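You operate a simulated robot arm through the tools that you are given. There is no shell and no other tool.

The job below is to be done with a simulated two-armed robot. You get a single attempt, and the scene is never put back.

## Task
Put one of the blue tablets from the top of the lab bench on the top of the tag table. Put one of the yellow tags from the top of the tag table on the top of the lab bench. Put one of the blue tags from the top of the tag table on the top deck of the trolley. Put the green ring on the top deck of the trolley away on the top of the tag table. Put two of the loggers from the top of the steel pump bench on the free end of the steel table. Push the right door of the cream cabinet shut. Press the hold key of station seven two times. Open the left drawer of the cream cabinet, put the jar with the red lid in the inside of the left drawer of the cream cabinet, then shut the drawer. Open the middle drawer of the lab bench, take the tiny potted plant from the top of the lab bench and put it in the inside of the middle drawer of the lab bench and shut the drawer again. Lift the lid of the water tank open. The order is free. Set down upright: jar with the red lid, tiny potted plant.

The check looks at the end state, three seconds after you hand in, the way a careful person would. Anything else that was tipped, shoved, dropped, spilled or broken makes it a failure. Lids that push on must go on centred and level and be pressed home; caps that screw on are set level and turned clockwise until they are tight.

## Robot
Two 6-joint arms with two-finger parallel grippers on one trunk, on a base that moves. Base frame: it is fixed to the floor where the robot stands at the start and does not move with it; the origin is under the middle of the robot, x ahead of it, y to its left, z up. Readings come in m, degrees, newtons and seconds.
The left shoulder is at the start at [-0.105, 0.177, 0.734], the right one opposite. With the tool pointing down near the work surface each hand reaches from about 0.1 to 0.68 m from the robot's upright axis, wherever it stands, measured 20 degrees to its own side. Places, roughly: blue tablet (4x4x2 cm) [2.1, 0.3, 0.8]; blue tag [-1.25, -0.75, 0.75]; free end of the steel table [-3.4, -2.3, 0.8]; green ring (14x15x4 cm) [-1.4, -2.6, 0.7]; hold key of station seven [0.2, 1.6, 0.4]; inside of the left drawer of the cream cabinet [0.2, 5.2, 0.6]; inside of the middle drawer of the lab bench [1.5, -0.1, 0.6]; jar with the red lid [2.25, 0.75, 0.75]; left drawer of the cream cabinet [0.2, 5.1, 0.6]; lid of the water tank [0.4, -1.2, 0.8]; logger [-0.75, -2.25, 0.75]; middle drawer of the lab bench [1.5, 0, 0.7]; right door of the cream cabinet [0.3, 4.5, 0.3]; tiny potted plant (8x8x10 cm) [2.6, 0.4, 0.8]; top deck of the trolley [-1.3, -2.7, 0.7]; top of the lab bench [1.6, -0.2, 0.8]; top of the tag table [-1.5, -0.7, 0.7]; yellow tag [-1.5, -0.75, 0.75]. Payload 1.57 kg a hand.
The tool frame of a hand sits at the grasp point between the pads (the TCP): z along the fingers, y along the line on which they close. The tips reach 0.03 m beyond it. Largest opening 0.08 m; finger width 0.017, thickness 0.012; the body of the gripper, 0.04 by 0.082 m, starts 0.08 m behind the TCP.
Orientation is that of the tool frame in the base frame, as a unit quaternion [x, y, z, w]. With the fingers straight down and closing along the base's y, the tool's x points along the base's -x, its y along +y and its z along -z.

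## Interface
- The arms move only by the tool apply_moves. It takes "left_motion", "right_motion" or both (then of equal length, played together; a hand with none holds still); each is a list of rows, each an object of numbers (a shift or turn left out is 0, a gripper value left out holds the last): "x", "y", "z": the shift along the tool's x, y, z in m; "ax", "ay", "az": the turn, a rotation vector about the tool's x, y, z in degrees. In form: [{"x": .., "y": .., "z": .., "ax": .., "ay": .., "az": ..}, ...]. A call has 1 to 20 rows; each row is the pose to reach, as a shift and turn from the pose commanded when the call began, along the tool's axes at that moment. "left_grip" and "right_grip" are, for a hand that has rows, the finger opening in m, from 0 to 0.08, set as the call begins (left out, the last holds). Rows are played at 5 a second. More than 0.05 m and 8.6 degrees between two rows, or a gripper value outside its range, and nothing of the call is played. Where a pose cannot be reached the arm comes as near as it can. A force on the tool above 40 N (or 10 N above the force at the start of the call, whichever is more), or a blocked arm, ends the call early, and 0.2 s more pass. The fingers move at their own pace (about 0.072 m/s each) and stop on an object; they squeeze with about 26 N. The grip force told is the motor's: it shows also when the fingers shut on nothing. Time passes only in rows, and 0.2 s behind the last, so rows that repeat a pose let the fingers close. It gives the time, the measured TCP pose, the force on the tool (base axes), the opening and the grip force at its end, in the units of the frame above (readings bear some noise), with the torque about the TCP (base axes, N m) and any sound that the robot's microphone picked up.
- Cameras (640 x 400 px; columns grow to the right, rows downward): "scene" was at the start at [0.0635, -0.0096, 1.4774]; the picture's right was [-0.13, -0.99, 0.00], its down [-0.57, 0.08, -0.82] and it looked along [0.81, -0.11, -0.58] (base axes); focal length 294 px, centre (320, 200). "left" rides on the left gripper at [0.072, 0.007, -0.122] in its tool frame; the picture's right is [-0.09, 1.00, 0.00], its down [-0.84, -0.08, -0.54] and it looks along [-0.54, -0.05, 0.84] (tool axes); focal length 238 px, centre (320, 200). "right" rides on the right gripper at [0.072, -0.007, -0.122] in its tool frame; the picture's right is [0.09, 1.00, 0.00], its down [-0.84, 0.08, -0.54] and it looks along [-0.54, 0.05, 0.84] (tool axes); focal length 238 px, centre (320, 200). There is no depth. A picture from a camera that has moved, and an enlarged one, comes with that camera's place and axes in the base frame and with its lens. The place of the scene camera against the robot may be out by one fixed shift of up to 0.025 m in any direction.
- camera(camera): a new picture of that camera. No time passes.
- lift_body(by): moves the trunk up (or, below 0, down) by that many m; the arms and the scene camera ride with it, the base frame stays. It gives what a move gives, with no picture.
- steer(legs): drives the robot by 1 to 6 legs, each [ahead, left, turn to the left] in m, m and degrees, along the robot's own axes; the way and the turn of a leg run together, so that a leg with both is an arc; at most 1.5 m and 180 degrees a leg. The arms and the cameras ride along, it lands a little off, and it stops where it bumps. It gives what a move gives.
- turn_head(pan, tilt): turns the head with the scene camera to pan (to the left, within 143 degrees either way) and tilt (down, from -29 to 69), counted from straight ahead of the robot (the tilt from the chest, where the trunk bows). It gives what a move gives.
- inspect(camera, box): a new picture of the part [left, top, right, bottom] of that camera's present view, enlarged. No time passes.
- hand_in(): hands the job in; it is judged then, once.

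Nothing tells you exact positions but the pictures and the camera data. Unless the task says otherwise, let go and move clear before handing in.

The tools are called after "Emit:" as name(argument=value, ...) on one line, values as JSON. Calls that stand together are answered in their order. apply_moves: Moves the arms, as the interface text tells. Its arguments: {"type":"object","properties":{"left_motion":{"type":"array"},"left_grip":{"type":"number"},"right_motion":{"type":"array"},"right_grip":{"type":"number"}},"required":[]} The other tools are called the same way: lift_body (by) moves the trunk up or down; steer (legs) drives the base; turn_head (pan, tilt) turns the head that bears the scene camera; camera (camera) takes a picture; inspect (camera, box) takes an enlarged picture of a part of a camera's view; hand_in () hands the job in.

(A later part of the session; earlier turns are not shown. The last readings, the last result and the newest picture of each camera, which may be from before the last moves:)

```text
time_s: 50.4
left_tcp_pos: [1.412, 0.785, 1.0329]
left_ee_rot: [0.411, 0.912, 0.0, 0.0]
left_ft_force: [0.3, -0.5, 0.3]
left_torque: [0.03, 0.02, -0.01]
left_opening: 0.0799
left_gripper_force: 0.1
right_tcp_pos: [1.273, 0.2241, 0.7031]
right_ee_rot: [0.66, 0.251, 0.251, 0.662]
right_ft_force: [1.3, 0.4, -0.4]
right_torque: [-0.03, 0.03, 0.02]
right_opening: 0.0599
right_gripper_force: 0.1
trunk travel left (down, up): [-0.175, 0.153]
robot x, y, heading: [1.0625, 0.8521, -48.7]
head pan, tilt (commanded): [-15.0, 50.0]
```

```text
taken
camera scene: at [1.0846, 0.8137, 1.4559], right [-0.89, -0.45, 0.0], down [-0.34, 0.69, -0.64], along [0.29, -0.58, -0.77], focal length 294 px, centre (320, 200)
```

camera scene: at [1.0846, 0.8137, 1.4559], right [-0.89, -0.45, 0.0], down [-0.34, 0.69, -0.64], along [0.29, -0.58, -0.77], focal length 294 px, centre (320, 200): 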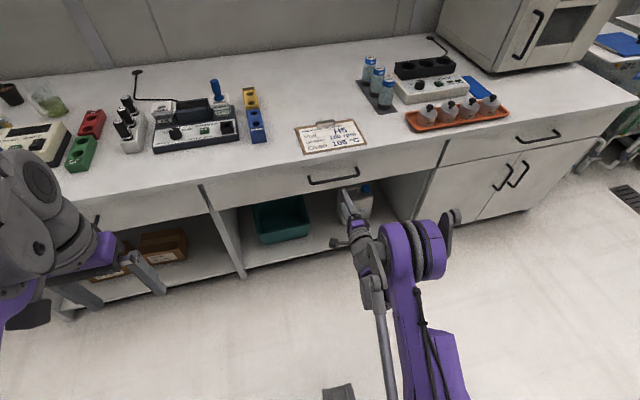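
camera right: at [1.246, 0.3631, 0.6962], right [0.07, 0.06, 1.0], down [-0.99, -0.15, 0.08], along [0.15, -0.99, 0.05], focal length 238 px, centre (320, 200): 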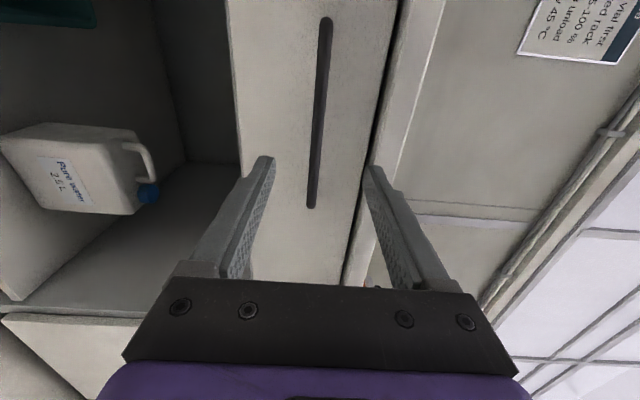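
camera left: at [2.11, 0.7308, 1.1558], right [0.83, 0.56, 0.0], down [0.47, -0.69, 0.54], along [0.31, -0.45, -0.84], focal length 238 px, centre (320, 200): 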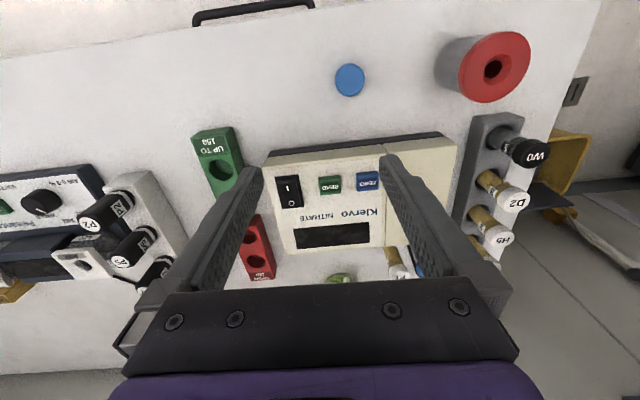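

The bar sits centred between the open fingers. I'll advance onto it and close.

Emit:
apply_moves(right_motion=[{"z": 0.035}, {"z": 0.07}, {"z": 0.095}, {"z": 0.105}, {"z": 0.105}])

Emit:
camera(camera="right")

```text
time_s: 51.6
left_tcp_pos: [1.4122, 0.7849, 1.0309]
left_ee_rot: [0.411, 0.912, 0.0, 0.0]
left_ft_force: [0.6, 0.5, -0.1]
left_torque: [0.02, 0.0, -0.03]
left_opening: 0.0801
left_gripper_force: 0.1
right_tcp_pos: [1.3401, 0.147, 0.7029]
right_ee_rot: [0.661, 0.251, 0.251, 0.661]
right_ft_force: [0.1, 0.4, -0.1]
right_torque: [-0.01, 0.02, -0.01]
right_opening: 0.0599
right_gripper_force: 0.0
trunk travel left (down, up): [-0.175, 0.153]
robot x, y, heading: [1.0617, 0.8514, -48.2]
head pan, tilt (commanded): [-15.0, 50.0]
```

```text
taken
camera right: at [1.3135, 0.2858, 0.696], right [0.07, 0.06, 1.0], down [-0.99, -0.15, 0.08], along [0.15, -0.99, 0.05], focal length 238 px, centre (320, 200)
```

right: 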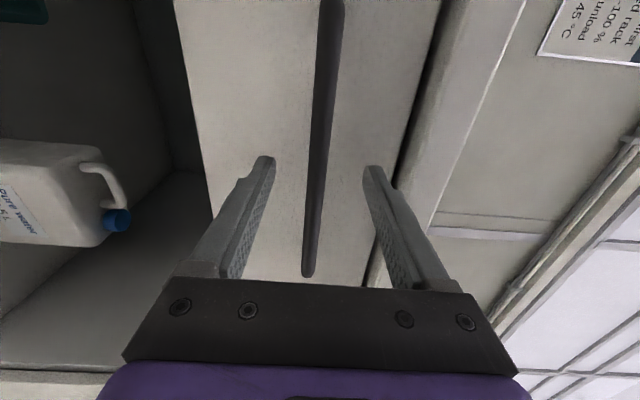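

The bar is between the fingers, so I'll close on it.

Emit:
apply_moves(right_motion=[{"z": 0}, {"z": 0}, {"z": 0}, {"z": 0}], right_grip=0.0)

Emit:
apply_moves(right_motion=[{"z": -0.01}, {"z": -0.03}, {"z": -0.05}, {"z": -0.07}, {"z": -0.09}, {"z": -0.11}])

Emit:
camera(camera="scene")

```text
time_s: 52.6
left_tcp_pos: [1.4121, 0.7833, 1.0322]
left_ee_rot: [0.411, 0.912, 0.0, -0.001]
left_ft_force: [0.2, -0.2, 0.2]
left_torque: [-0.02, 0.01, -0.02]
left_opening: 0.0799
left_gripper_force: 0.2
right_tcp_pos: [1.3397, 0.1471, 0.7007]
right_ee_rot: [0.662, 0.252, 0.251, 0.66]
right_ft_force: [-6.5, 16.9, -30.2]
right_torque: [0.32, 0.31, -0.2]
right_opening: 0.0119
right_gripper_force: 28.5
trunk travel left (down, up): [-0.175, 0.153]
robot x, y, heading: [1.0595, 0.8563, -48.6]
head pan, tilt (commanded): [-15.0, 50.0]
```

```text
time_s: 54.0
left_tcp_pos: [1.4135, 0.7836, 1.0313]
left_ee_rot: [0.41, 0.912, 0.001, -0.001]
left_ft_force: [-0.4, 0.1, 0.4]
left_torque: [-0.03, -0.02, -0.07]
left_opening: 0.08
left_gripper_force: 0.0
right_tcp_pos: [1.2685, 0.2275, 0.6991]
right_ee_rot: [0.661, 0.252, 0.251, 0.661]
right_ft_force: [8.2, 7.0, -20.3]
right_torque: [0.26, 0.14, -0.48]
right_opening: 0.0118
right_gripper_force: 29.3
trunk travel left (down, up): [-0.175, 0.153]
robot x, y, heading: [1.0593, 0.8529, -48.4]
head pan, tilt (commanded): [-15.0, 50.0]
```

```text
taken
camera scene: at [1.086, 0.8122, 1.4559], right [-0.89, -0.45, 0.0], down [-0.34, 0.69, -0.64], along [0.29, -0.57, -0.77], focal length 294 px, centre (320, 200)
```

scene: 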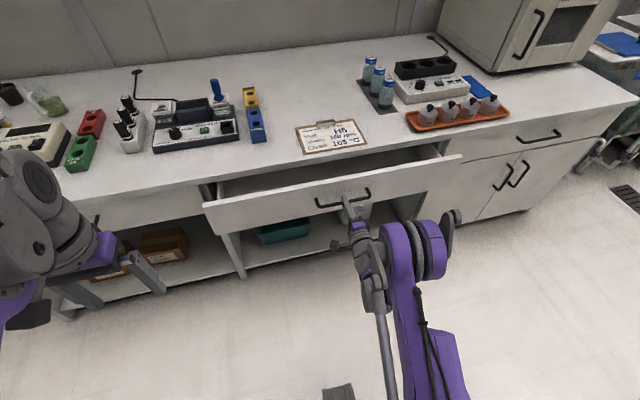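

The drawer follows. The arm is near its folded limit, so I'll ease the vertical strain and pull the rest by driving the base back.

Emit:
apply_moves(right_motion=[{"y": -0.002, "z": -0.01}, {"y": -0.003, "z": -0.02}, {"y": -0.003, "z": -0.02}])

Emit:
steer(legs=[[-0.12, 0, 0]])

Emit:
camera(camera="scene")

Emit:
camera(camera="right")

```text
time_s: 54.8
left_tcp_pos: [1.414, 0.7856, 1.0316]
left_ee_rot: [0.41, 0.912, -0.001, -0.001]
left_ft_force: [0.3, -0.3, -0.3]
left_torque: [0.02, 0.02, 0.02]
left_opening: 0.0801
left_gripper_force: 0.1
right_tcp_pos: [1.2536, 0.2449, 0.7005]
right_ee_rot: [0.66, 0.251, 0.252, 0.662]
right_ft_force: [9.5, 5.9, 5.8]
right_torque: [-0.04, -0.12, 0.82]
right_opening: 0.0118
right_gripper_force: 29.2
trunk travel left (down, up): [-0.175, 0.153]
robot x, y, heading: [1.0619, 0.8512, -48.4]
head pan, tilt (commanded): [-15.0, 50.0]
```

```text
time_s: 56.0
left_tcp_pos: [1.3329, 0.8752, 1.0318]
left_ee_rot: [0.412, 0.911, -0.001, 0.0]
left_ft_force: [0.4, 0.6, 0.6]
left_torque: [0.02, -0.01, -0.03]
left_opening: 0.0801
left_gripper_force: 0.1
right_tcp_pos: [1.1722, 0.3349, 0.7008]
right_ee_rot: [0.661, 0.251, 0.251, 0.661]
right_ft_force: [18.3, 15.3, 8.5]
right_torque: [-0.08, -0.06, 0.12]
right_opening: 0.0119
right_gripper_force: 29.1
trunk travel left (down, up): [-0.175, 0.153]
robot x, y, heading: [0.9819, 0.9437, -48.6]
head pan, tilt (commanded): [-15.0, 50.0]
```

```text
taken
camera scene: at [1.0058, 0.9061, 1.456], right [-0.9, -0.45, 0.0], down [-0.34, 0.68, -0.64], along [0.29, -0.58, -0.77], focal length 294 px, centre (320, 200)
```

scene: 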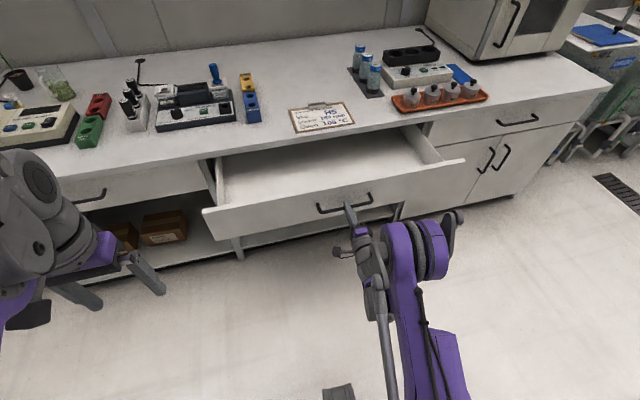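

```text
taken
camera right: at [1.1463, 0.4735, 0.6931], right [0.07, 0.06, 1.0], down [-0.99, -0.15, 0.08], along [0.15, -0.99, 0.05], focal length 238 px, centre (320, 200)
```

right: 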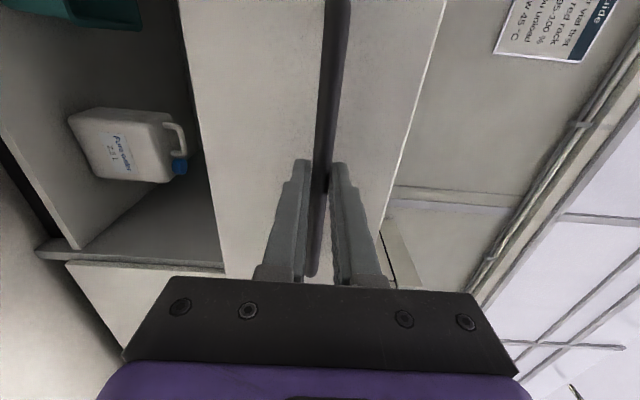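

The drawer is open about 25 cm. I'll let go, back away, and bring the right hand up to its carrying pose.

Emit:
apply_moves(right_motion=[{"z": 0}, {"z": 0}, {"z": 0}], right_grip=0.06)

Emit:
steer(legs=[[-0.15, 0, 0]])

Emit:
apply_moves(right_motion=[{"y": 0.04}, {"y": 0.08}, {"y": 0.12}, {"y": 0.16}, {"y": 0.2}, {"y": 0.24}, {"y": 0.28}, {"y": 0.32}])

Emit:
camera(camera="scene")

```text
time_s: 56.8
left_tcp_pos: [1.3327, 0.8738, 1.0319]
left_ee_rot: [0.411, 0.912, 0.0, 0.0]
left_ft_force: [0.0, -0.6, 0.0]
left_torque: [0.0, 0.03, 0.02]
left_opening: 0.0801
left_gripper_force: 0.0
right_tcp_pos: [1.1716, 0.3334, 0.6988]
right_ee_rot: [0.661, 0.251, 0.251, 0.661]
right_ft_force: [-0.4, 0.1, 0.1]
right_torque: [0.0, 0.01, 0.0]
right_opening: 0.0599
right_gripper_force: 0.1
trunk travel left (down, up): [-0.175, 0.153]
robot x, y, heading: [0.98, 0.9414, -48.5]
head pan, tilt (commanded): [-15.0, 50.0]
```

```text
time_s: 58.2
left_tcp_pos: [1.2344, 0.9869, 1.0318]
left_ee_rot: [0.411, 0.912, 0.0, 0.0]
left_ft_force: [0.3, 0.3, -0.3]
left_torque: [-0.03, -0.03, 0.02]
left_opening: 0.08
left_gripper_force: 0.1
right_tcp_pos: [1.0751, 0.4467, 0.7007]
right_ee_rot: [0.66, 0.252, 0.252, 0.661]
right_ft_force: [0.8, 0.7, -0.2]
right_torque: [0.02, 0.03, 0.0]
right_opening: 0.0601
right_gripper_force: 0.0
trunk travel left (down, up): [-0.175, 0.153]
robot x, y, heading: [0.8816, 1.0524, -48.7]
head pan, tilt (commanded): [-15.0, 50.0]
```

```text
time_s: 60.0
left_tcp_pos: [1.2345, 0.9861, 1.0332]
left_ee_rot: [0.411, 0.912, 0.0, 0.0]
left_ft_force: [-0.6, -0.6, 0.1]
left_torque: [-0.03, -0.01, 0.0]
left_opening: 0.0798
left_gripper_force: 0.1
right_tcp_pos: [1.0783, 0.4463, 1.019]
right_ee_rot: [0.66, 0.252, 0.252, 0.661]
right_ft_force: [-0.3, 0.1, -0.4]
right_torque: [0.0, 0.03, -0.02]
right_opening: 0.0601
right_gripper_force: 0.0
trunk travel left (down, up): [-0.175, 0.153]
robot x, y, heading: [0.8846, 1.0567, -48.5]
head pan, tilt (commanded): [-15.0, 50.0]
```

```text
taken
camera scene: at [0.906, 1.0158, 1.4559], right [-0.89, -0.45, 0.0], down [-0.34, 0.69, -0.64], along [0.29, -0.58, -0.77], focal length 294 px, centre (320, 200)
```

scene: 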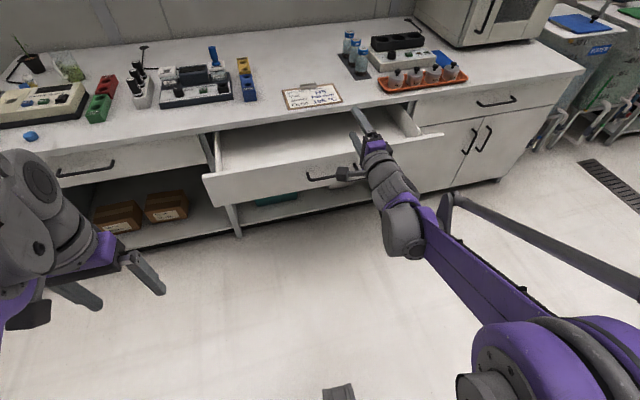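

The drawer is open and clear. I'll fold the right hand back to pointing down, then drive around to the bench's left end to fetch the plant.

Emit:
apply_moves(right_motion=[{"ax": 4.6, "ay": 4.6, "az": -4.6}, {"ax": 9.2, "ay": 9.2, "az": -9.2}, {"ax": 13.8, "ay": 13.8, "az": -13.8}, {"ax": 18.4, "ay": 18.4, "az": -18.4}, {"ax": 23, "ay": 23, "az": -23}, {"ax": 27.7, "ay": 27.7, "az": -27.7}, {"ax": 32.3, "ay": 32.3, "az": -32.3}, {"ax": 37, "ay": 37, "az": -37}, {"ax": 41.6, "ay": 41.6, "az": -41.6}, {"ax": 46.2, "ay": 46.2, "az": -46.2}, {"ax": 50.8, "ay": 50.8, "az": -50.8}, {"ax": 55.4, "ay": 55.4, "az": -55.4}, {"ax": 60, "ay": 60, "az": -60}, {"ax": 64.6, "ay": 64.6, "az": -64.6}, {"ax": 69.28, "ay": 69.28, "az": -69.28}])

Emit:
steer(legs=[[0, 1.1, 0]])

Emit:
turn_head(pan=30, tilt=40)

Emit:
camera(camera="scene")

Emit:
turn_head(pan=80, tilt=40)

Emit:
camera(camera="scene")

```text
time_s: 63.2
left_tcp_pos: [1.233, 0.9871, 1.0314]
left_ee_rot: [0.411, 0.912, 0.0, 0.001]
left_ft_force: [1.2, 0.3, -0.5]
left_torque: [-0.02, -0.05, -0.03]
left_opening: 0.08
left_gripper_force: 0.1
right_tcp_pos: [1.0681, 0.458, 1.0126]
right_ee_rot: [0.409, 0.913, -0.001, 0.0]
right_ft_force: [0.9, 0.9, 0.2]
right_torque: [0.02, -0.01, 0.0]
right_opening: 0.0599
right_gripper_force: 0.0
right hand out of reach, approached as far as the arm can: row 15
trunk travel left (down, up): [-0.175, 0.153]
robot x, y, heading: [0.8808, 1.0565, -48.3]
head pan, tilt (commanded): [-15.0, 50.0]
```

```text
time_s: 73.0
left_tcp_pos: [2.0419, 1.7157, 1.0325]
left_ee_rot: [0.403, 0.915, 0.0, 0.0]
left_ft_force: [-1.5, -0.1, 0.4]
left_torque: [0.01, -0.01, -0.01]
left_opening: 0.0798
left_gripper_force: 0.0
right_tcp_pos: [1.8826, 1.1839, 1.013]
right_ee_rot: [0.403, 0.915, 0.0, 0.001]
right_ft_force: [-0.1, -0.1, 0.7]
right_torque: [0.01, 0.02, 0.04]
right_opening: 0.0599
right_gripper_force: 0.1
trunk travel left (down, up): [-0.175, 0.153]
robot x, y, heading: [1.6872, 1.7776, -47.7]
head pan, tilt (commanded): [-15.0, 50.0]
```

```text
time_s: 74.1
left_tcp_pos: [2.0408, 1.7147, 1.0326]
left_ee_rot: [0.404, 0.915, 0.0, 0.0]
left_ft_force: [0.2, -0.6, -0.5]
left_torque: [0.02, -0.02, 0.02]
left_opening: 0.08
left_gripper_force: 0.0
right_tcp_pos: [1.8838, 1.1844, 1.0122]
right_ee_rot: [0.403, 0.915, 0.0, 0.001]
right_ft_force: [0.2, 0.4, 0.2]
right_torque: [-0.02, -0.02, -0.03]
right_opening: 0.06
right_gripper_force: 0.1
trunk travel left (down, up): [-0.175, 0.153]
robot x, y, heading: [1.6881, 1.777, -47.4]
head pan, tilt (commanded): [30.0, 40.0]
```

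```text
taken
camera scene: at [1.7585, 1.7826, 1.4701], right [-0.3, -0.95, 0.0], down [-0.61, 0.2, -0.77], along [0.73, -0.23, -0.64], focal length 294 px, centre (320, 200)
```

scene: 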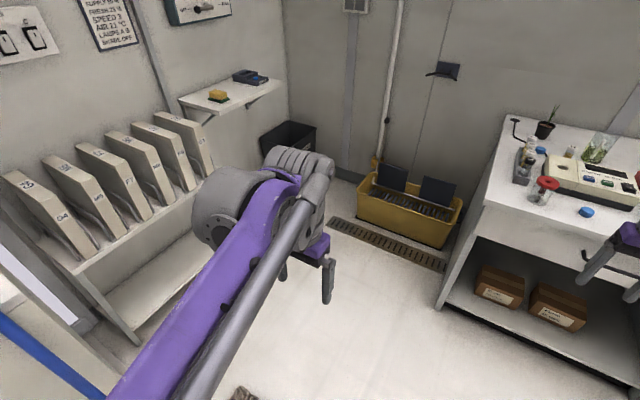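

```text
time_s: 75.3
left_tcp_pos: [2.0415, 1.716, 1.032]
left_ee_rot: [0.404, 0.915, 0.001, 0.0]
left_ft_force: [-0.1, -0.2, 0.1]
left_torque: [-0.01, 0.01, 0.01]
left_opening: 0.0795
left_gripper_force: 0.1
right_tcp_pos: [1.882, 1.1835, 1.0115]
right_ee_rot: [0.403, 0.915, -0.001, 0.0]
right_ft_force: [1.0, 0.4, -1.0]
right_torque: [-0.01, 0.0, -0.01]
right_opening: 0.0599
right_gripper_force: 0.0
trunk travel left (down, up): [-0.175, 0.153]
robot x, y, heading: [1.6856, 1.7758, -47.5]
head pan, tilt (commanded): [80.0, 40.0]
```

```text
taken
camera scene: at [1.7493, 1.8539, 1.4701], right [0.53, -0.85, 0.0], down [-0.54, -0.34, -0.77], along [0.65, 0.41, -0.64], focal length 294 px, centre (320, 200)
```

scene: 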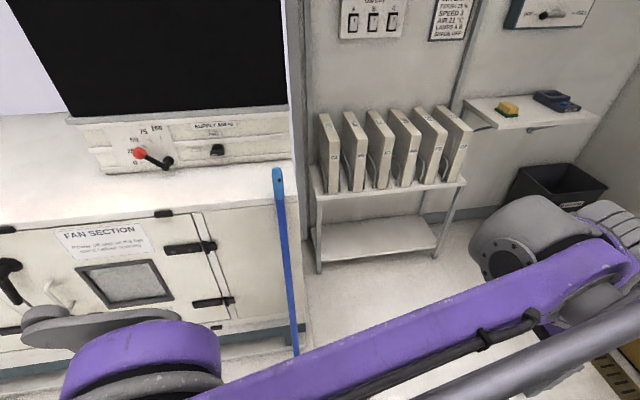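

I'm level with the bench's left end. A yellow bin stands against the wall beside it, and the floor in front of it is free. I'll drive round and turn to face along the bench.

Emit:
steer(legs=[[0.35, 0, 0], [0.35, 0.36, 0], [0, 0, -91]])

Emit:
turn_head(pan=35, tilt=40)

Emit:
camera(camera="scene")

```text
time_s: 84.7
left_tcp_pos: [2.3691, 1.1426, 1.0315]
left_ee_rot: [0.932, 0.363, 0.0, 0.0]
left_ft_force: [0.2, -0.1, -0.3]
left_torque: [-0.01, 0.03, 0.0]
left_opening: 0.0801
left_gripper_force: 0.1
right_tcp_pos: [1.8354, 1.3001, 1.0126]
right_ee_rot: [0.932, 0.363, 0.0, 0.0]
right_ft_force: [-0.5, -0.2, 0.2]
right_torque: [-0.01, 0.0, -0.02]
right_opening: 0.0599
right_gripper_force: 0.0
trunk travel left (down, up): [-0.175, 0.153]
robot x, y, heading: [2.4324, 1.4931, -137.6]
head pan, tilt (commanded): [80.0, 40.0]
```

```text
time_s: 85.8
left_tcp_pos: [2.3685, 1.1421, 1.0322]
left_ee_rot: [0.932, 0.363, 0.001, 0.001]
left_ft_force: [0.5, -0.1, 0.0]
left_torque: [-0.01, -0.03, -0.02]
left_opening: 0.0798
left_gripper_force: 0.0
right_tcp_pos: [1.8366, 1.3003, 1.0111]
right_ee_rot: [0.932, 0.363, -0.001, 0.001]
right_ft_force: [-0.7, 0.4, 0.3]
right_torque: [0.0, 0.02, 0.01]
right_opening: 0.0598
right_gripper_force: 0.1
trunk travel left (down, up): [-0.175, 0.153]
robot x, y, heading: [2.4365, 1.4959, -137.7]
head pan, tilt (commanded): [35.0, 40.0]
```

```text
taken
camera scene: at [2.4528, 1.4384, 1.4701], right [-0.98, 0.22, 0.0], down [0.14, 0.63, -0.77], along [-0.17, -0.75, -0.64], focal length 294 px, centre (320, 200)
```

scene: 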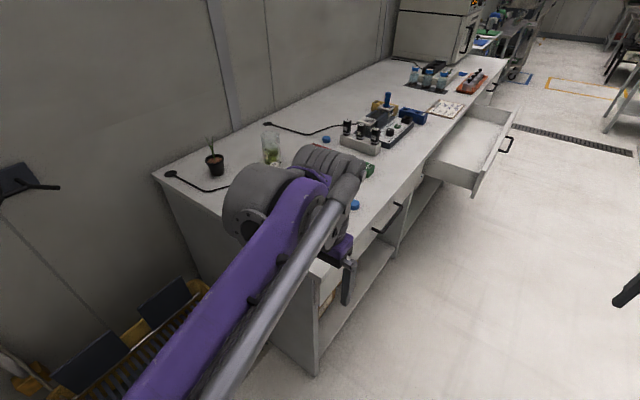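

The plant sits near the back corner at about (2.64, 0.42) on the 0.80 m top. I'll sidle closer to the bench end and look with the left hand camera.

Emit:
steer(legs=[[0.03, 0.44, -1]])

Emit:
turn_head(pan=40, tilt=45)

Emit:
camera(camera="scene")

Emit:
camera(camera="left")

```text
time_s: 90.3
left_tcp_pos: [2.6379, 0.7922, 1.0321]
left_ee_rot: [0.936, 0.353, 0.001, -0.001]
left_ft_force: [-0.1, 0.2, 1.0]
left_torque: [0.02, 0.0, 0.02]
left_opening: 0.0802
left_gripper_force: 0.1
right_tcp_pos: [2.1094, 0.9601, 1.0118]
right_ee_rot: [0.935, 0.354, 0.0, 0.0]
right_ft_force: [0.1, 0.3, -0.5]
right_torque: [0.02, 0.0, 0.02]
right_opening: 0.0601
right_gripper_force: 0.1
trunk travel left (down, up): [-0.175, 0.153]
robot x, y, heading: [2.707, 1.1432, -138.7]
head pan, tilt (commanded): [35.0, 40.0]
```

```text
time_s: 90.9
left_tcp_pos: [2.6372, 0.792, 1.0318]
left_ee_rot: [0.936, 0.353, 0.0, 0.0]
left_ft_force: [0.4, 0.2, -0.1]
left_torque: [-0.01, 0.0, 0.0]
left_opening: 0.0798
left_gripper_force: 0.1
right_tcp_pos: [2.1096, 0.9608, 1.0118]
right_ee_rot: [0.935, 0.354, -0.001, 0.0]
right_ft_force: [-0.2, -0.3, -0.2]
right_torque: [-0.03, 0.02, 0.0]
right_opening: 0.06
right_gripper_force: 0.2
trunk travel left (down, up): [-0.175, 0.153]
robot x, y, heading: [2.7074, 1.1401, -138.6]
head pan, tilt (commanded): [40.0, 45.0]
```

```text
taken
camera scene: at [2.7353, 1.0894, 1.4629], right [-0.99, 0.15, 0.0], down [0.11, 0.7, -0.71], along [-0.11, -0.7, -0.71], focal length 294 px, centre (320, 200)
```

scene: 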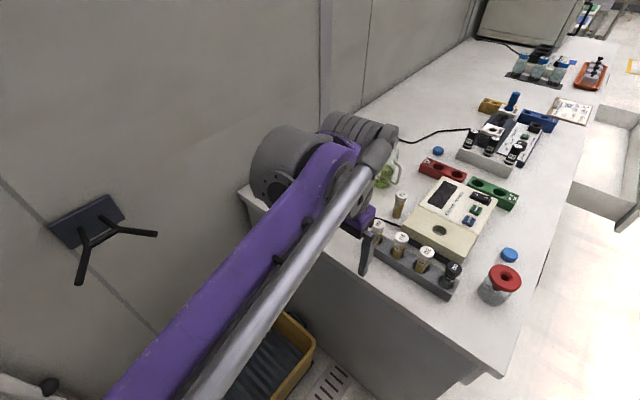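

```text
taken
camera left: at [2.6954, 0.8349, 1.1532], right [0.59, -0.81, 0.0], down [-0.68, -0.49, 0.54], along [-0.44, -0.32, -0.84], focal length 238 px, centre (320, 200)
```

left: 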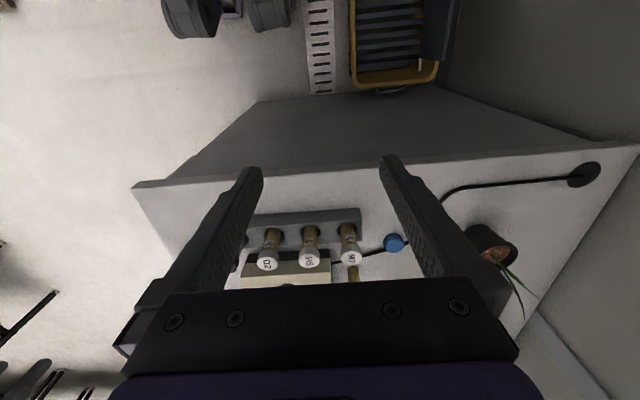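

I'm in position beside the bench end. I'll swing the left hand toward the plant, staying high, to get an unobstructed close view of the pot.

Emit:
apply_moves(left_motion=[{"x": -0.015, "y": 0.045, "z": -0.01}, {"x": -0.03, "y": 0.09, "z": -0.02}, {"x": -0.045, "y": 0.135, "z": -0.03}, {"x": -0.06, "y": 0.18, "z": -0.03}, {"x": -0.08, "y": 0.225, "z": -0.03}, {"x": -0.1, "y": 0.26, "z": -0.03}])

Emit:
camera(camera="left")

Emit:
camera(camera="scene")

```text
time_s: 92.3
left_tcp_pos: [2.7344, 0.5244, 1.0649]
left_ee_rot: [0.936, 0.353, 0.0, 0.0]
left_ft_force: [-0.6, -0.9, 0.5]
left_torque: [0.03, 0.0, -0.01]
left_opening: 0.0799
left_gripper_force: 0.0
right_tcp_pos: [2.1079, 0.9601, 1.0123]
right_ee_rot: [0.935, 0.355, -0.001, 0.0]
right_ft_force: [0.4, 0.7, 0.5]
right_torque: [-0.01, -0.01, 0.03]
right_opening: 0.0598
right_gripper_force: 0.0
trunk travel left (down, up): [-0.175, 0.153]
robot x, y, heading: [2.7071, 1.1445, -138.5]
head pan, tilt (commanded): [40.0, 45.0]
```

```text
taken
camera left: at [2.7922, 0.5668, 1.1854], right [0.59, -0.81, 0.0], down [-0.68, -0.49, 0.54], along [-0.44, -0.32, -0.84], focal length 238 px, centre (320, 200)
```

left: 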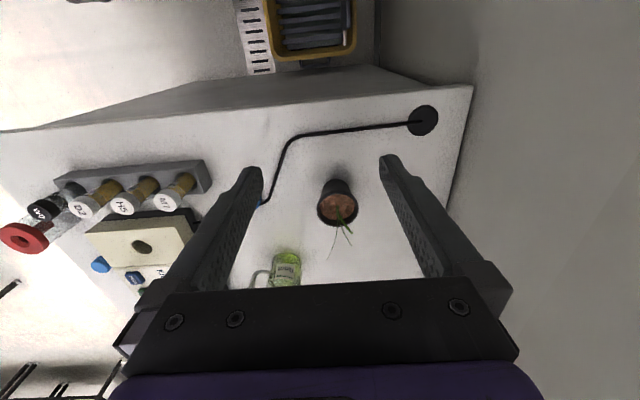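

```text
taken
camera scene: at [2.7354, 1.0883, 1.4628], right [-0.99, 0.15, 0.0], down [0.11, 0.7, -0.71], along [-0.11, -0.7, -0.71], focal length 294 px, centre (320, 200)
```

scene: 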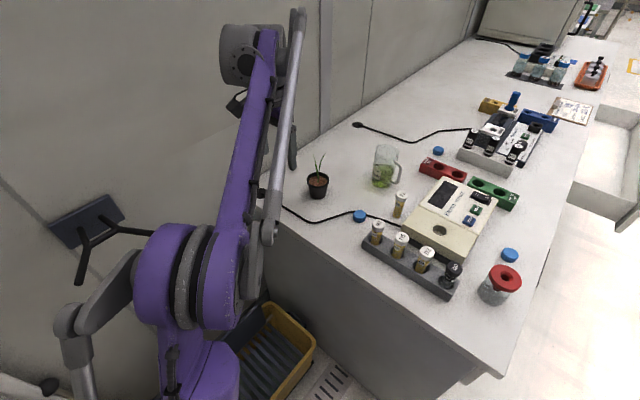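

Emit:
inspect(camera="left", box=[260, 140, 420, 240])

Emit:
inspect(camera="scene", box=[270, 130, 430, 230])

```text
4.00 times, centred on (340, 190) of left
camera zoom: at [2.7922, 0.5668, 1.1854], right [0.59, -0.81, 0.0], down [-0.68, -0.49, 0.54], along [-0.44, -0.32, -0.84], focal length 953 px, centre (240, 240)
```

zoom: 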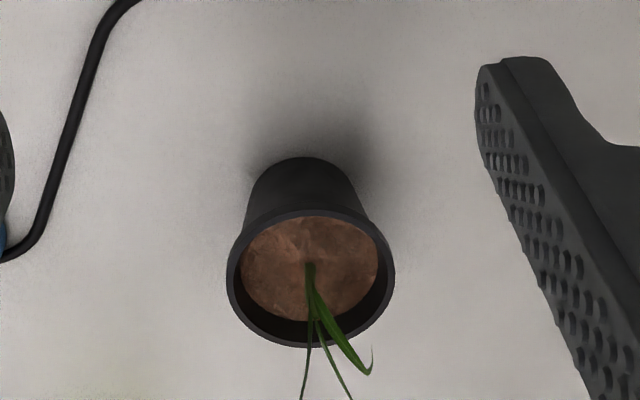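

```text
4.00 times, centred on (350, 180) of scene
camera zoom: at [2.7354, 1.0883, 1.4628], right [-0.99, 0.15, 0.0], down [0.11, 0.7, -0.71], along [-0.11, -0.7, -0.71], focal length 1178 px, centre (200, 280)
```

zoom: 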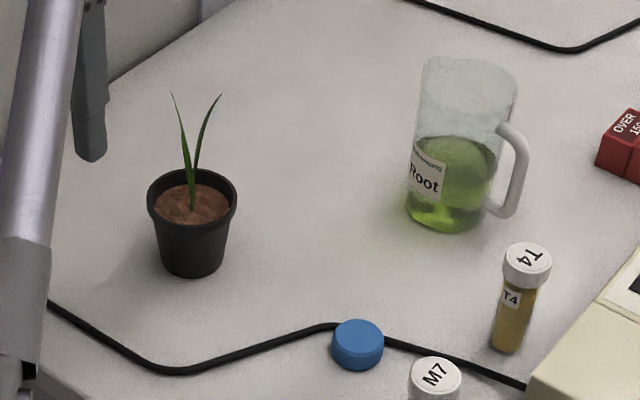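

The pot is about 7 cm across at the rim and 7 cm tall, so it fits inside the 8 cm opening from above. I'll move the left hand over it and check the centring.

Emit:
apply_moves(left_motion=[{"x": -0.05, "y": 0.006}, {"x": -0.1, "y": 0.012}, {"x": -0.15, "y": 0.0165}, {"x": -0.15, "y": 0.0165}], left_grip=0.08)

Emit:
camera(camera="left")

Emit:
inspect(camera="left", box=[240, 40, 400, 140])

Emit:
inspect(camera="scene", box=[250, 80, 410, 230])

```text
refused: row 1 steps farther than a row can; nothing moved
```

```text
taken
camera left: at [2.7922, 0.5668, 1.1854], right [0.59, -0.81, 0.0], down [-0.68, -0.49, 0.54], along [-0.44, -0.32, -0.84], focal length 238 px, centre (320, 200)
```

left: 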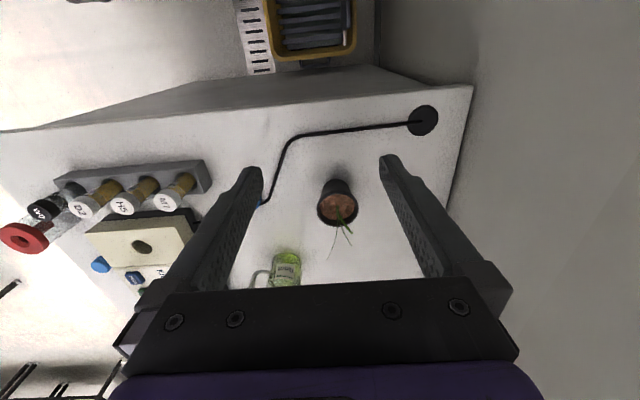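

```text
4.00 times, centred on (320, 90) of left
camera zoom: at [2.7922, 0.5668, 1.1854], right [0.59, -0.81, 0.0], down [-0.68, -0.49, 0.54], along [-0.44, -0.32, -0.84], focal length 953 px, centre (320, 640)
```

zoom: 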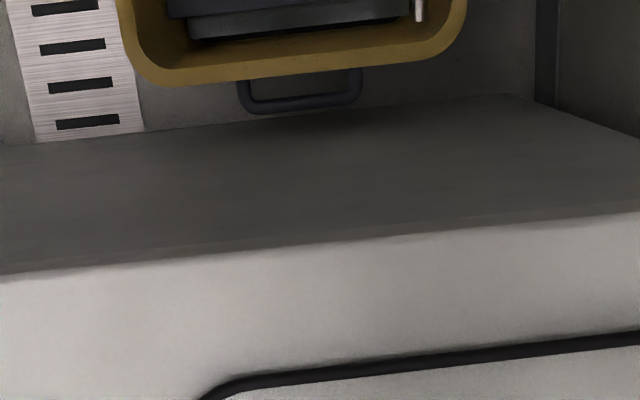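

```text
2.67 times, centred on (330, 155) of scene
camera zoom: at [2.7354, 1.0883, 1.4628], right [-0.99, 0.15, 0.0], down [0.11, 0.7, -0.71], along [-0.11, -0.7, -0.71], focal length 785 px, centre (293, 320)
```

zoom: 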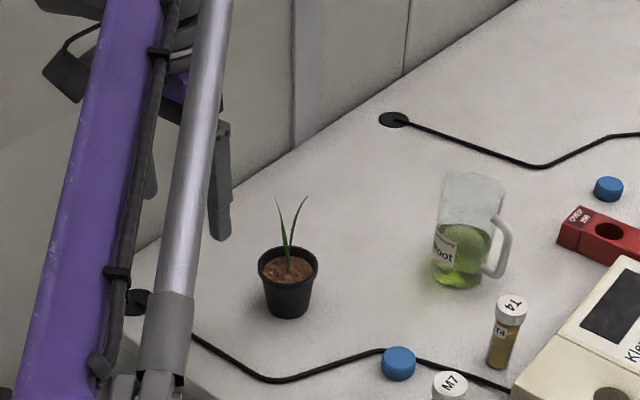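

A row has to stay within 5 cm in total, so I'll use smaller steps.

Emit:
apply_moves(left_motion=[{"x": -0.04, "y": 0.005}, {"x": -0.08, "y": 0.01}, {"x": -0.12, "y": 0.015}, {"x": -0.15, "y": 0.0165}, {"x": -0.15, "y": 0.0165}], left_grip=0.08)

Emit:
camera(camera="left")

Emit:
inspect(camera="left", box=[240, 70, 400, 170])

Emit:
inspect(camera="scene", box=[250, 80, 410, 230])

```text
time_s: 93.5
left_tcp_pos: [2.6518, 0.4624, 1.0356]
left_ee_rot: [0.936, 0.353, 0.0, -0.001]
left_ft_force: [0.2, 1.0, 0.0]
left_torque: [0.0, 0.01, 0.04]
left_opening: 0.0803
left_gripper_force: 0.1
left hand out of reach, approached as far as the arm can: row 2, 3, 4, 5
right_tcp_pos: [2.1088, 0.9609, 1.012]
right_ee_rot: [0.935, 0.354, -0.001, 0.0]
right_ft_force: [0.1, 0.4, -0.2]
right_torque: [0.0, 0.01, 0.0]
right_opening: 0.0601
right_gripper_force: 0.0
trunk travel left (down, up): [-0.175, 0.153]
robot x, y, heading: [2.7073, 1.1424, -138.9]
head pan, tilt (commanded): [40.0, 45.0]
```

```text
taken
camera left: at [2.7101, 0.5051, 1.1567], right [0.59, -0.81, 0.0], down [-0.68, -0.49, 0.54], along [-0.44, -0.32, -0.84], focal length 238 px, centre (320, 200)
```

left: 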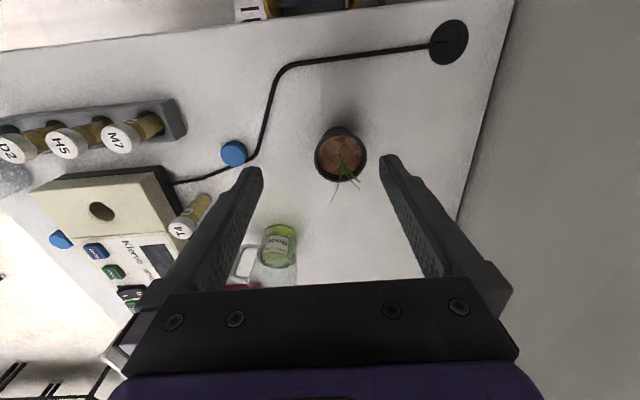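

```text
4.00 times, centred on (320, 120) of left
camera zoom: at [2.7101, 0.5051, 1.1567], right [0.59, -0.81, 0.0], down [-0.68, -0.49, 0.54], along [-0.44, -0.32, -0.84], focal length 953 px, centre (320, 520)
```

zoom: 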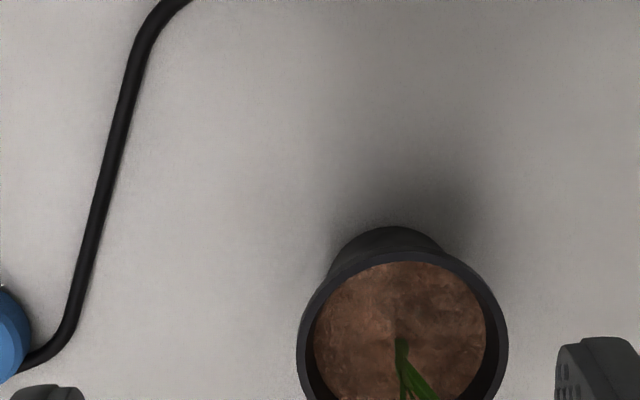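

```text
2.67 times, centred on (330, 155) of scene
camera zoom: at [2.7356, 1.0898, 1.4629], right [-0.99, 0.15, 0.0], down [0.11, 0.7, -0.71], along [-0.11, -0.7, -0.71], focal length 785 px, centre (293, 320)
```

zoom: 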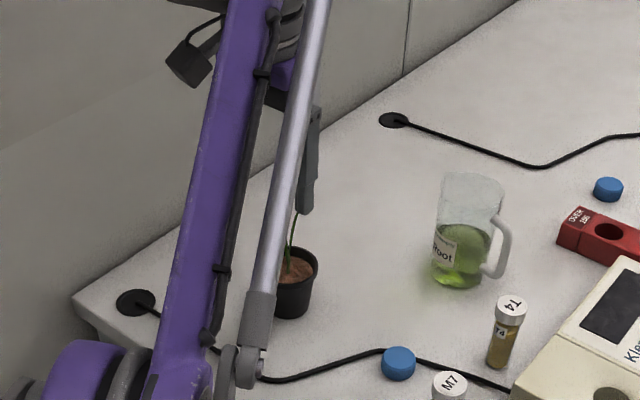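

The arm can't reach that far at this height. I'll raise the trunk and shift the base slightly closer to the bench end.

Emit:
lift_body(by=0.12)

Emit:
steer(legs=[[0.03, 0.05, 0]])

Emit:
camera(camera="left")

Emit:
inspect(camera="left", box=[240, 40, 400, 140])

```text
time_s: 95.0
left_tcp_pos: [2.6515, 0.4643, 1.156]
left_ee_rot: [0.936, 0.353, -0.001, 0.0]
left_ft_force: [0.3, -0.4, 0.4]
left_torque: [-0.02, 0.01, 0.03]
left_opening: 0.08
left_gripper_force: 0.1
right_tcp_pos: [2.1081, 0.961, 1.1318]
right_ee_rot: [0.935, 0.355, -0.001, 0.0]
right_ft_force: [-0.2, -0.1, 0.7]
right_torque: [-0.05, 0.02, 0.0]
right_opening: 0.0599
right_gripper_force: 0.1
trunk travel left (down, up): [-0.295, 0.033]
robot x, y, heading: [2.7051, 1.1476, -138.8]
head pan, tilt (commanded): [40.0, 45.0]
```

```text
time_s: 96.1
left_tcp_pos: [2.66, 0.4088, 1.1555]
left_ee_rot: [0.936, 0.351, 0.0, 0.001]
left_ft_force: [-0.5, -1.1, -0.1]
left_torque: [0.0, -0.01, 0.01]
left_opening: 0.0799
left_gripper_force: 0.0
right_tcp_pos: [2.1181, 0.9073, 1.1325]
right_ee_rot: [0.935, 0.354, -0.001, 0.001]
right_ft_force: [-0.8, -0.4, 0.1]
right_torque: [0.01, -0.01, 0.02]
right_opening: 0.0601
right_gripper_force: 0.1
trunk travel left (down, up): [-0.295, 0.033]
robot x, y, heading: [2.7174, 1.0883, -139.2]
head pan, tilt (commanded): [40.0, 45.0]
```

```text
taken
camera left: at [2.7175, 0.4506, 1.2769], right [0.59, -0.81, 0.0], down [-0.68, -0.49, 0.54], along [-0.44, -0.32, -0.84], focal length 238 px, centre (320, 200)
```

left: 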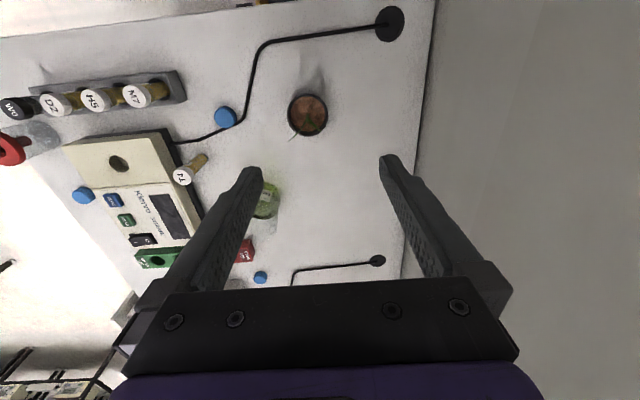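

```text
4.00 times, centred on (320, 90) of left
camera zoom: at [2.7175, 0.4506, 1.2769], right [0.59, -0.81, 0.0], down [-0.68, -0.49, 0.54], along [-0.44, -0.32, -0.84], focal length 953 px, centre (320, 640)
```

zoom: 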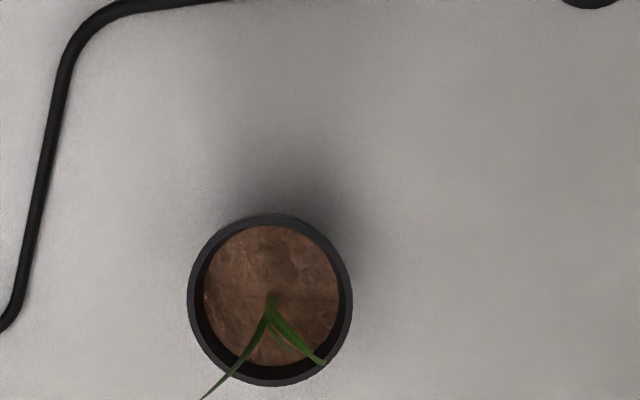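

Now it's well in reach: the pot is about 2 cm forward and 2 cm right of the TCP line. I'll centre and descend partway, then verify.

Emit:
apply_moves(left_motion=[{"x": -0.01, "y": -0.011, "z": 0.03}, {"x": -0.02, "y": -0.022, "z": 0.065}, {"x": -0.02, "y": -0.022, "z": 0.11}, {"x": -0.02, "y": -0.022, "z": 0.155}, {"x": -0.02, "y": -0.022, "z": 0.2}, {"x": -0.02, "y": -0.022, "z": 0.2}])

Emit:
camera(camera="left")

Emit:
inspect(camera="left", box=[240, 80, 400, 180])

```text
time_s: 97.5
left_tcp_pos: [2.6321, 0.4093, 1.0476]
left_ee_rot: [0.936, 0.352, 0.001, 0.001]
left_ft_force: [0.2, -0.3, -0.2]
left_torque: [-0.01, 0.0, 0.01]
left_opening: 0.0799
left_gripper_force: 0.0
left hand out of reach, approached as far as the arm can: row 4, 5, 6
right_tcp_pos: [2.1176, 0.9059, 1.1326]
right_ee_rot: [0.935, 0.354, -0.001, 0.001]
right_ft_force: [0.7, -0.3, -0.4]
right_torque: [-0.01, 0.02, -0.02]
right_opening: 0.06
right_gripper_force: 0.1
trunk travel left (down, up): [-0.295, 0.033]
robot x, y, heading: [2.7175, 1.0847, -138.7]
head pan, tilt (commanded): [40.0, 45.0]
```

```text
taken
camera left: at [2.6889, 0.4514, 1.168], right [0.59, -0.81, 0.0], down [-0.68, -0.49, 0.54], along [-0.44, -0.32, -0.84], focal length 238 px, centre (320, 200)
```

left: 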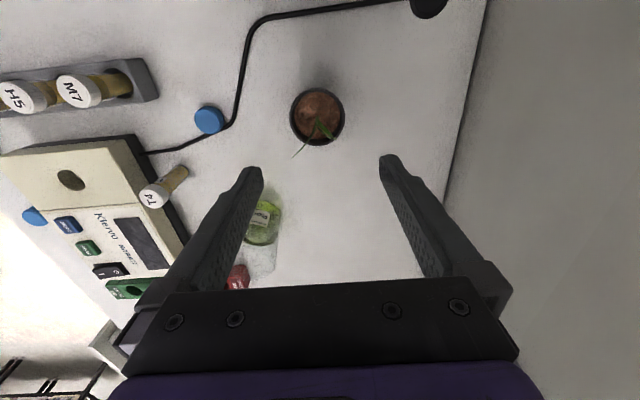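

```text
4.00 times, centred on (320, 130) of left
camera zoom: at [2.6889, 0.4514, 1.168], right [0.59, -0.81, 0.0], down [-0.68, -0.49, 0.54], along [-0.44, -0.32, -0.84], focal length 953 px, centre (320, 480)
```

zoom: 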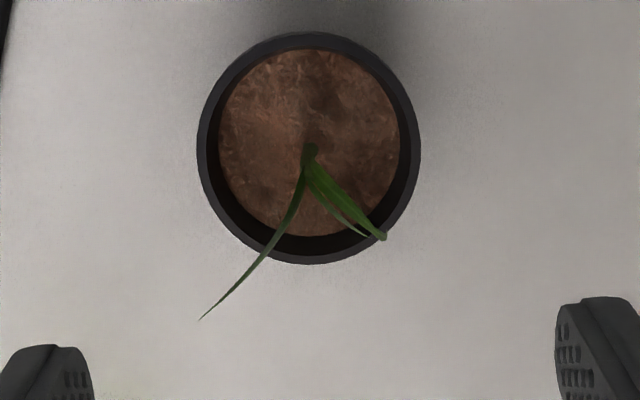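

The arm stopped at z 1.05, perhaps because of the wrist angle at this side reach. I'll yaw the tool toward the arm's direction and retry the descent gently.

Emit:
apply_moves(left_motion=[{"z": 0.0, "az": -8}, {"z": 0.0, "az": -16}, {"z": 0.0, "az": -24}, {"z": 0.0, "az": -32}, {"z": 0.03, "az": -32}, {"z": 0.06, "az": -32}])

Emit:
camera(camera="left")

Emit:
camera(camera="scene")

```text
time_s: 98.9
left_tcp_pos: [2.6186, 0.3902, 1.0297]
left_ee_rot: [0.802, 0.597, 0.001, -0.001]
left_ft_force: [0.5, 0.1, 0.8]
left_torque: [0.0, 0.01, 0.0]
left_opening: 0.0799
left_gripper_force: 0.1
left hand out of reach, approached as far as the arm can: row 5, 6
right_tcp_pos: [2.1183, 0.9057, 1.1308]
right_ee_rot: [0.936, 0.353, -0.001, -0.001]
right_ft_force: [0.5, -0.5, -0.4]
right_torque: [0.0, 0.0, -0.01]
right_opening: 0.0598
right_gripper_force: 0.0
trunk travel left (down, up): [-0.295, 0.033]
robot x, y, heading: [2.7166, 1.0848, -138.7]
head pan, tilt (commanded): [40.0, 45.0]
```

```text
taken
camera left: at [2.6449, 0.456, 1.1505], right [0.93, -0.37, 0.0], down [-0.32, -0.78, 0.54], along [-0.2, -0.5, -0.84], focal length 238 px, centre (320, 200)
```

left: 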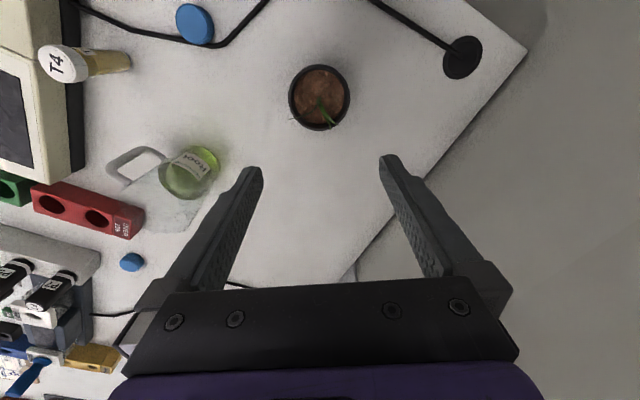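

```text
taken
camera scene: at [2.7494, 1.0369, 1.5856], right [-0.99, 0.15, 0.0], down [0.11, 0.7, -0.71], along [-0.11, -0.7, -0.71], focal length 294 px, centre (320, 200)
```

scene: 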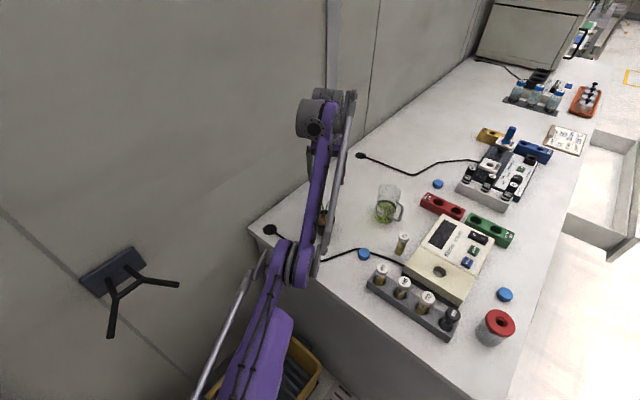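

The arm looks stretched straight, which can trap it. I'll draw the hand back so the elbow bends, lower it a bit there, and look.

Emit:
apply_moves(left_motion=[{"x": 0.04, "z": -0.02}, {"x": 0.08, "z": -0.02}, {"x": 0.12, "z": -0.02}, {"x": 0.14, "z": 0.0}, {"x": 0.14, "z": 0.03}])

Emit:
camera(camera="scene")

Emit:
camera(camera="left")

```text
time_s: 100.1
left_tcp_pos: [2.6215, 0.4134, 1.0465]
left_ee_rot: [0.803, 0.596, 0.001, -0.001]
left_ft_force: [-0.5, -0.4, 0.3]
left_torque: [-0.02, 0.0, 0.0]
left_opening: 0.0802
left_gripper_force: 0.0
left hand out of reach, approached as far as the arm can: row 1, 2, 3, 4, 5
right_tcp_pos: [2.118, 0.906, 1.1324]
right_ee_rot: [0.935, 0.354, -0.001, 0.0]
right_ft_force: [-0.3, 0.3, 0.2]
right_torque: [0.01, 0.02, 0.0]
right_opening: 0.0602
right_gripper_force: 0.2
trunk travel left (down, up): [-0.295, 0.033]
robot x, y, heading: [2.718, 1.0852, -138.8]
head pan, tilt (commanded): [40.0, 45.0]
```

```text
taken
camera scene: at [2.7496, 1.037, 1.5856], right [-0.99, 0.15, 0.0], down [0.11, 0.7, -0.71], along [-0.11, -0.7, -0.71], focal length 294 px, centre (320, 200)
```

scene: 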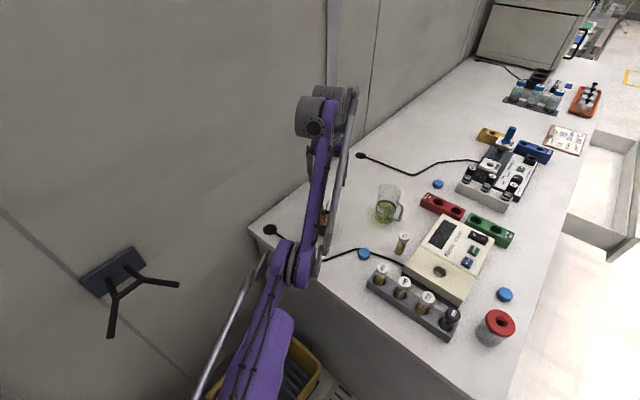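

```text
taken
camera left: at [2.6474, 0.48, 1.1675], right [0.93, -0.38, 0.0], down [-0.32, -0.78, 0.54], along [-0.2, -0.5, -0.84], focal length 238 px, centre (320, 200)
```

left: 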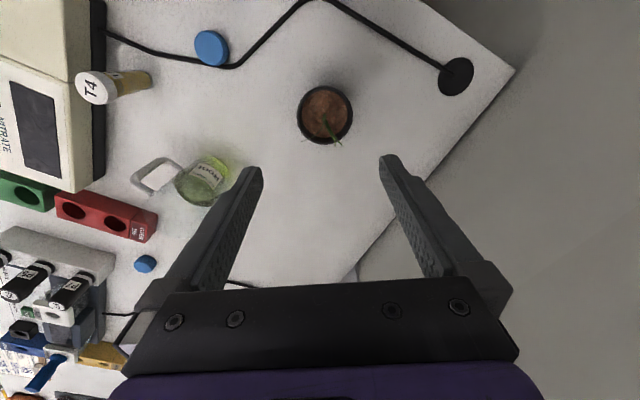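

Moving inward is blocked too, so a joint limit is likely. I'll undo the tool yaw first and then raise and retract.

Emit:
apply_moves(left_motion=[{"z": -0.02, "az": 8}, {"z": -0.04, "az": 16}, {"z": -0.06, "az": 24}, {"z": -0.08, "az": 32}, {"z": -0.1, "az": 32}])

Emit:
apply_moves(left_motion=[{"x": 0.04}, {"x": 0.08}, {"x": 0.12}, {"x": 0.16}])

Emit:
camera(camera="scene")

```text
time_s: 101.3
left_tcp_pos: [2.6179, 0.4115, 1.1451]
left_ee_rot: [0.936, 0.351, 0.0, 0.0]
left_ft_force: [0.0, -0.4, 0.7]
left_torque: [0.0, -0.02, -0.02]
left_opening: 0.0803
left_gripper_force: 0.1
right_tcp_pos: [2.12, 0.9068, 1.133]
right_ee_rot: [0.935, 0.354, -0.001, 0.001]
right_ft_force: [0.2, 0.5, -0.4]
right_torque: [0.01, -0.01, 0.01]
right_opening: 0.0603
right_gripper_force: 0.0
trunk travel left (down, up): [-0.295, 0.033]
robot x, y, heading: [2.7184, 1.0872, -138.7]
head pan, tilt (commanded): [40.0, 45.0]
```

```text
time_s: 102.3
left_tcp_pos: [2.713, 0.414, 1.184]
left_ee_rot: [0.936, 0.353, -0.001, -0.001]
left_ft_force: [0.4, -0.7, 0.6]
left_torque: [0.01, -0.02, 0.0]
left_opening: 0.0801
left_gripper_force: 0.0
left hand out of reach, approached as far as the arm can: row 1, 2, 3, 4
right_tcp_pos: [2.1193, 0.906, 1.1326]
right_ee_rot: [0.935, 0.354, -0.001, 0.001]
right_ft_force: [0.5, 0.1, -0.4]
right_torque: [-0.01, -0.02, 0.03]
right_opening: 0.0599
right_gripper_force: 0.1
trunk travel left (down, up): [-0.295, 0.033]
robot x, y, heading: [2.7188, 1.0888, -139.0]
head pan, tilt (commanded): [40.0, 45.0]
```

```text
taken
camera scene: at [2.7506, 1.0373, 1.5856], right [-0.99, 0.15, 0.0], down [0.11, 0.7, -0.71], along [-0.11, -0.7, -0.71], focal length 294 px, centre (320, 200)
```

scene: 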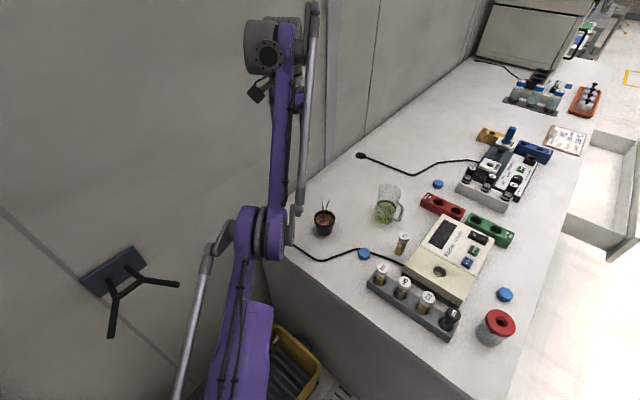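

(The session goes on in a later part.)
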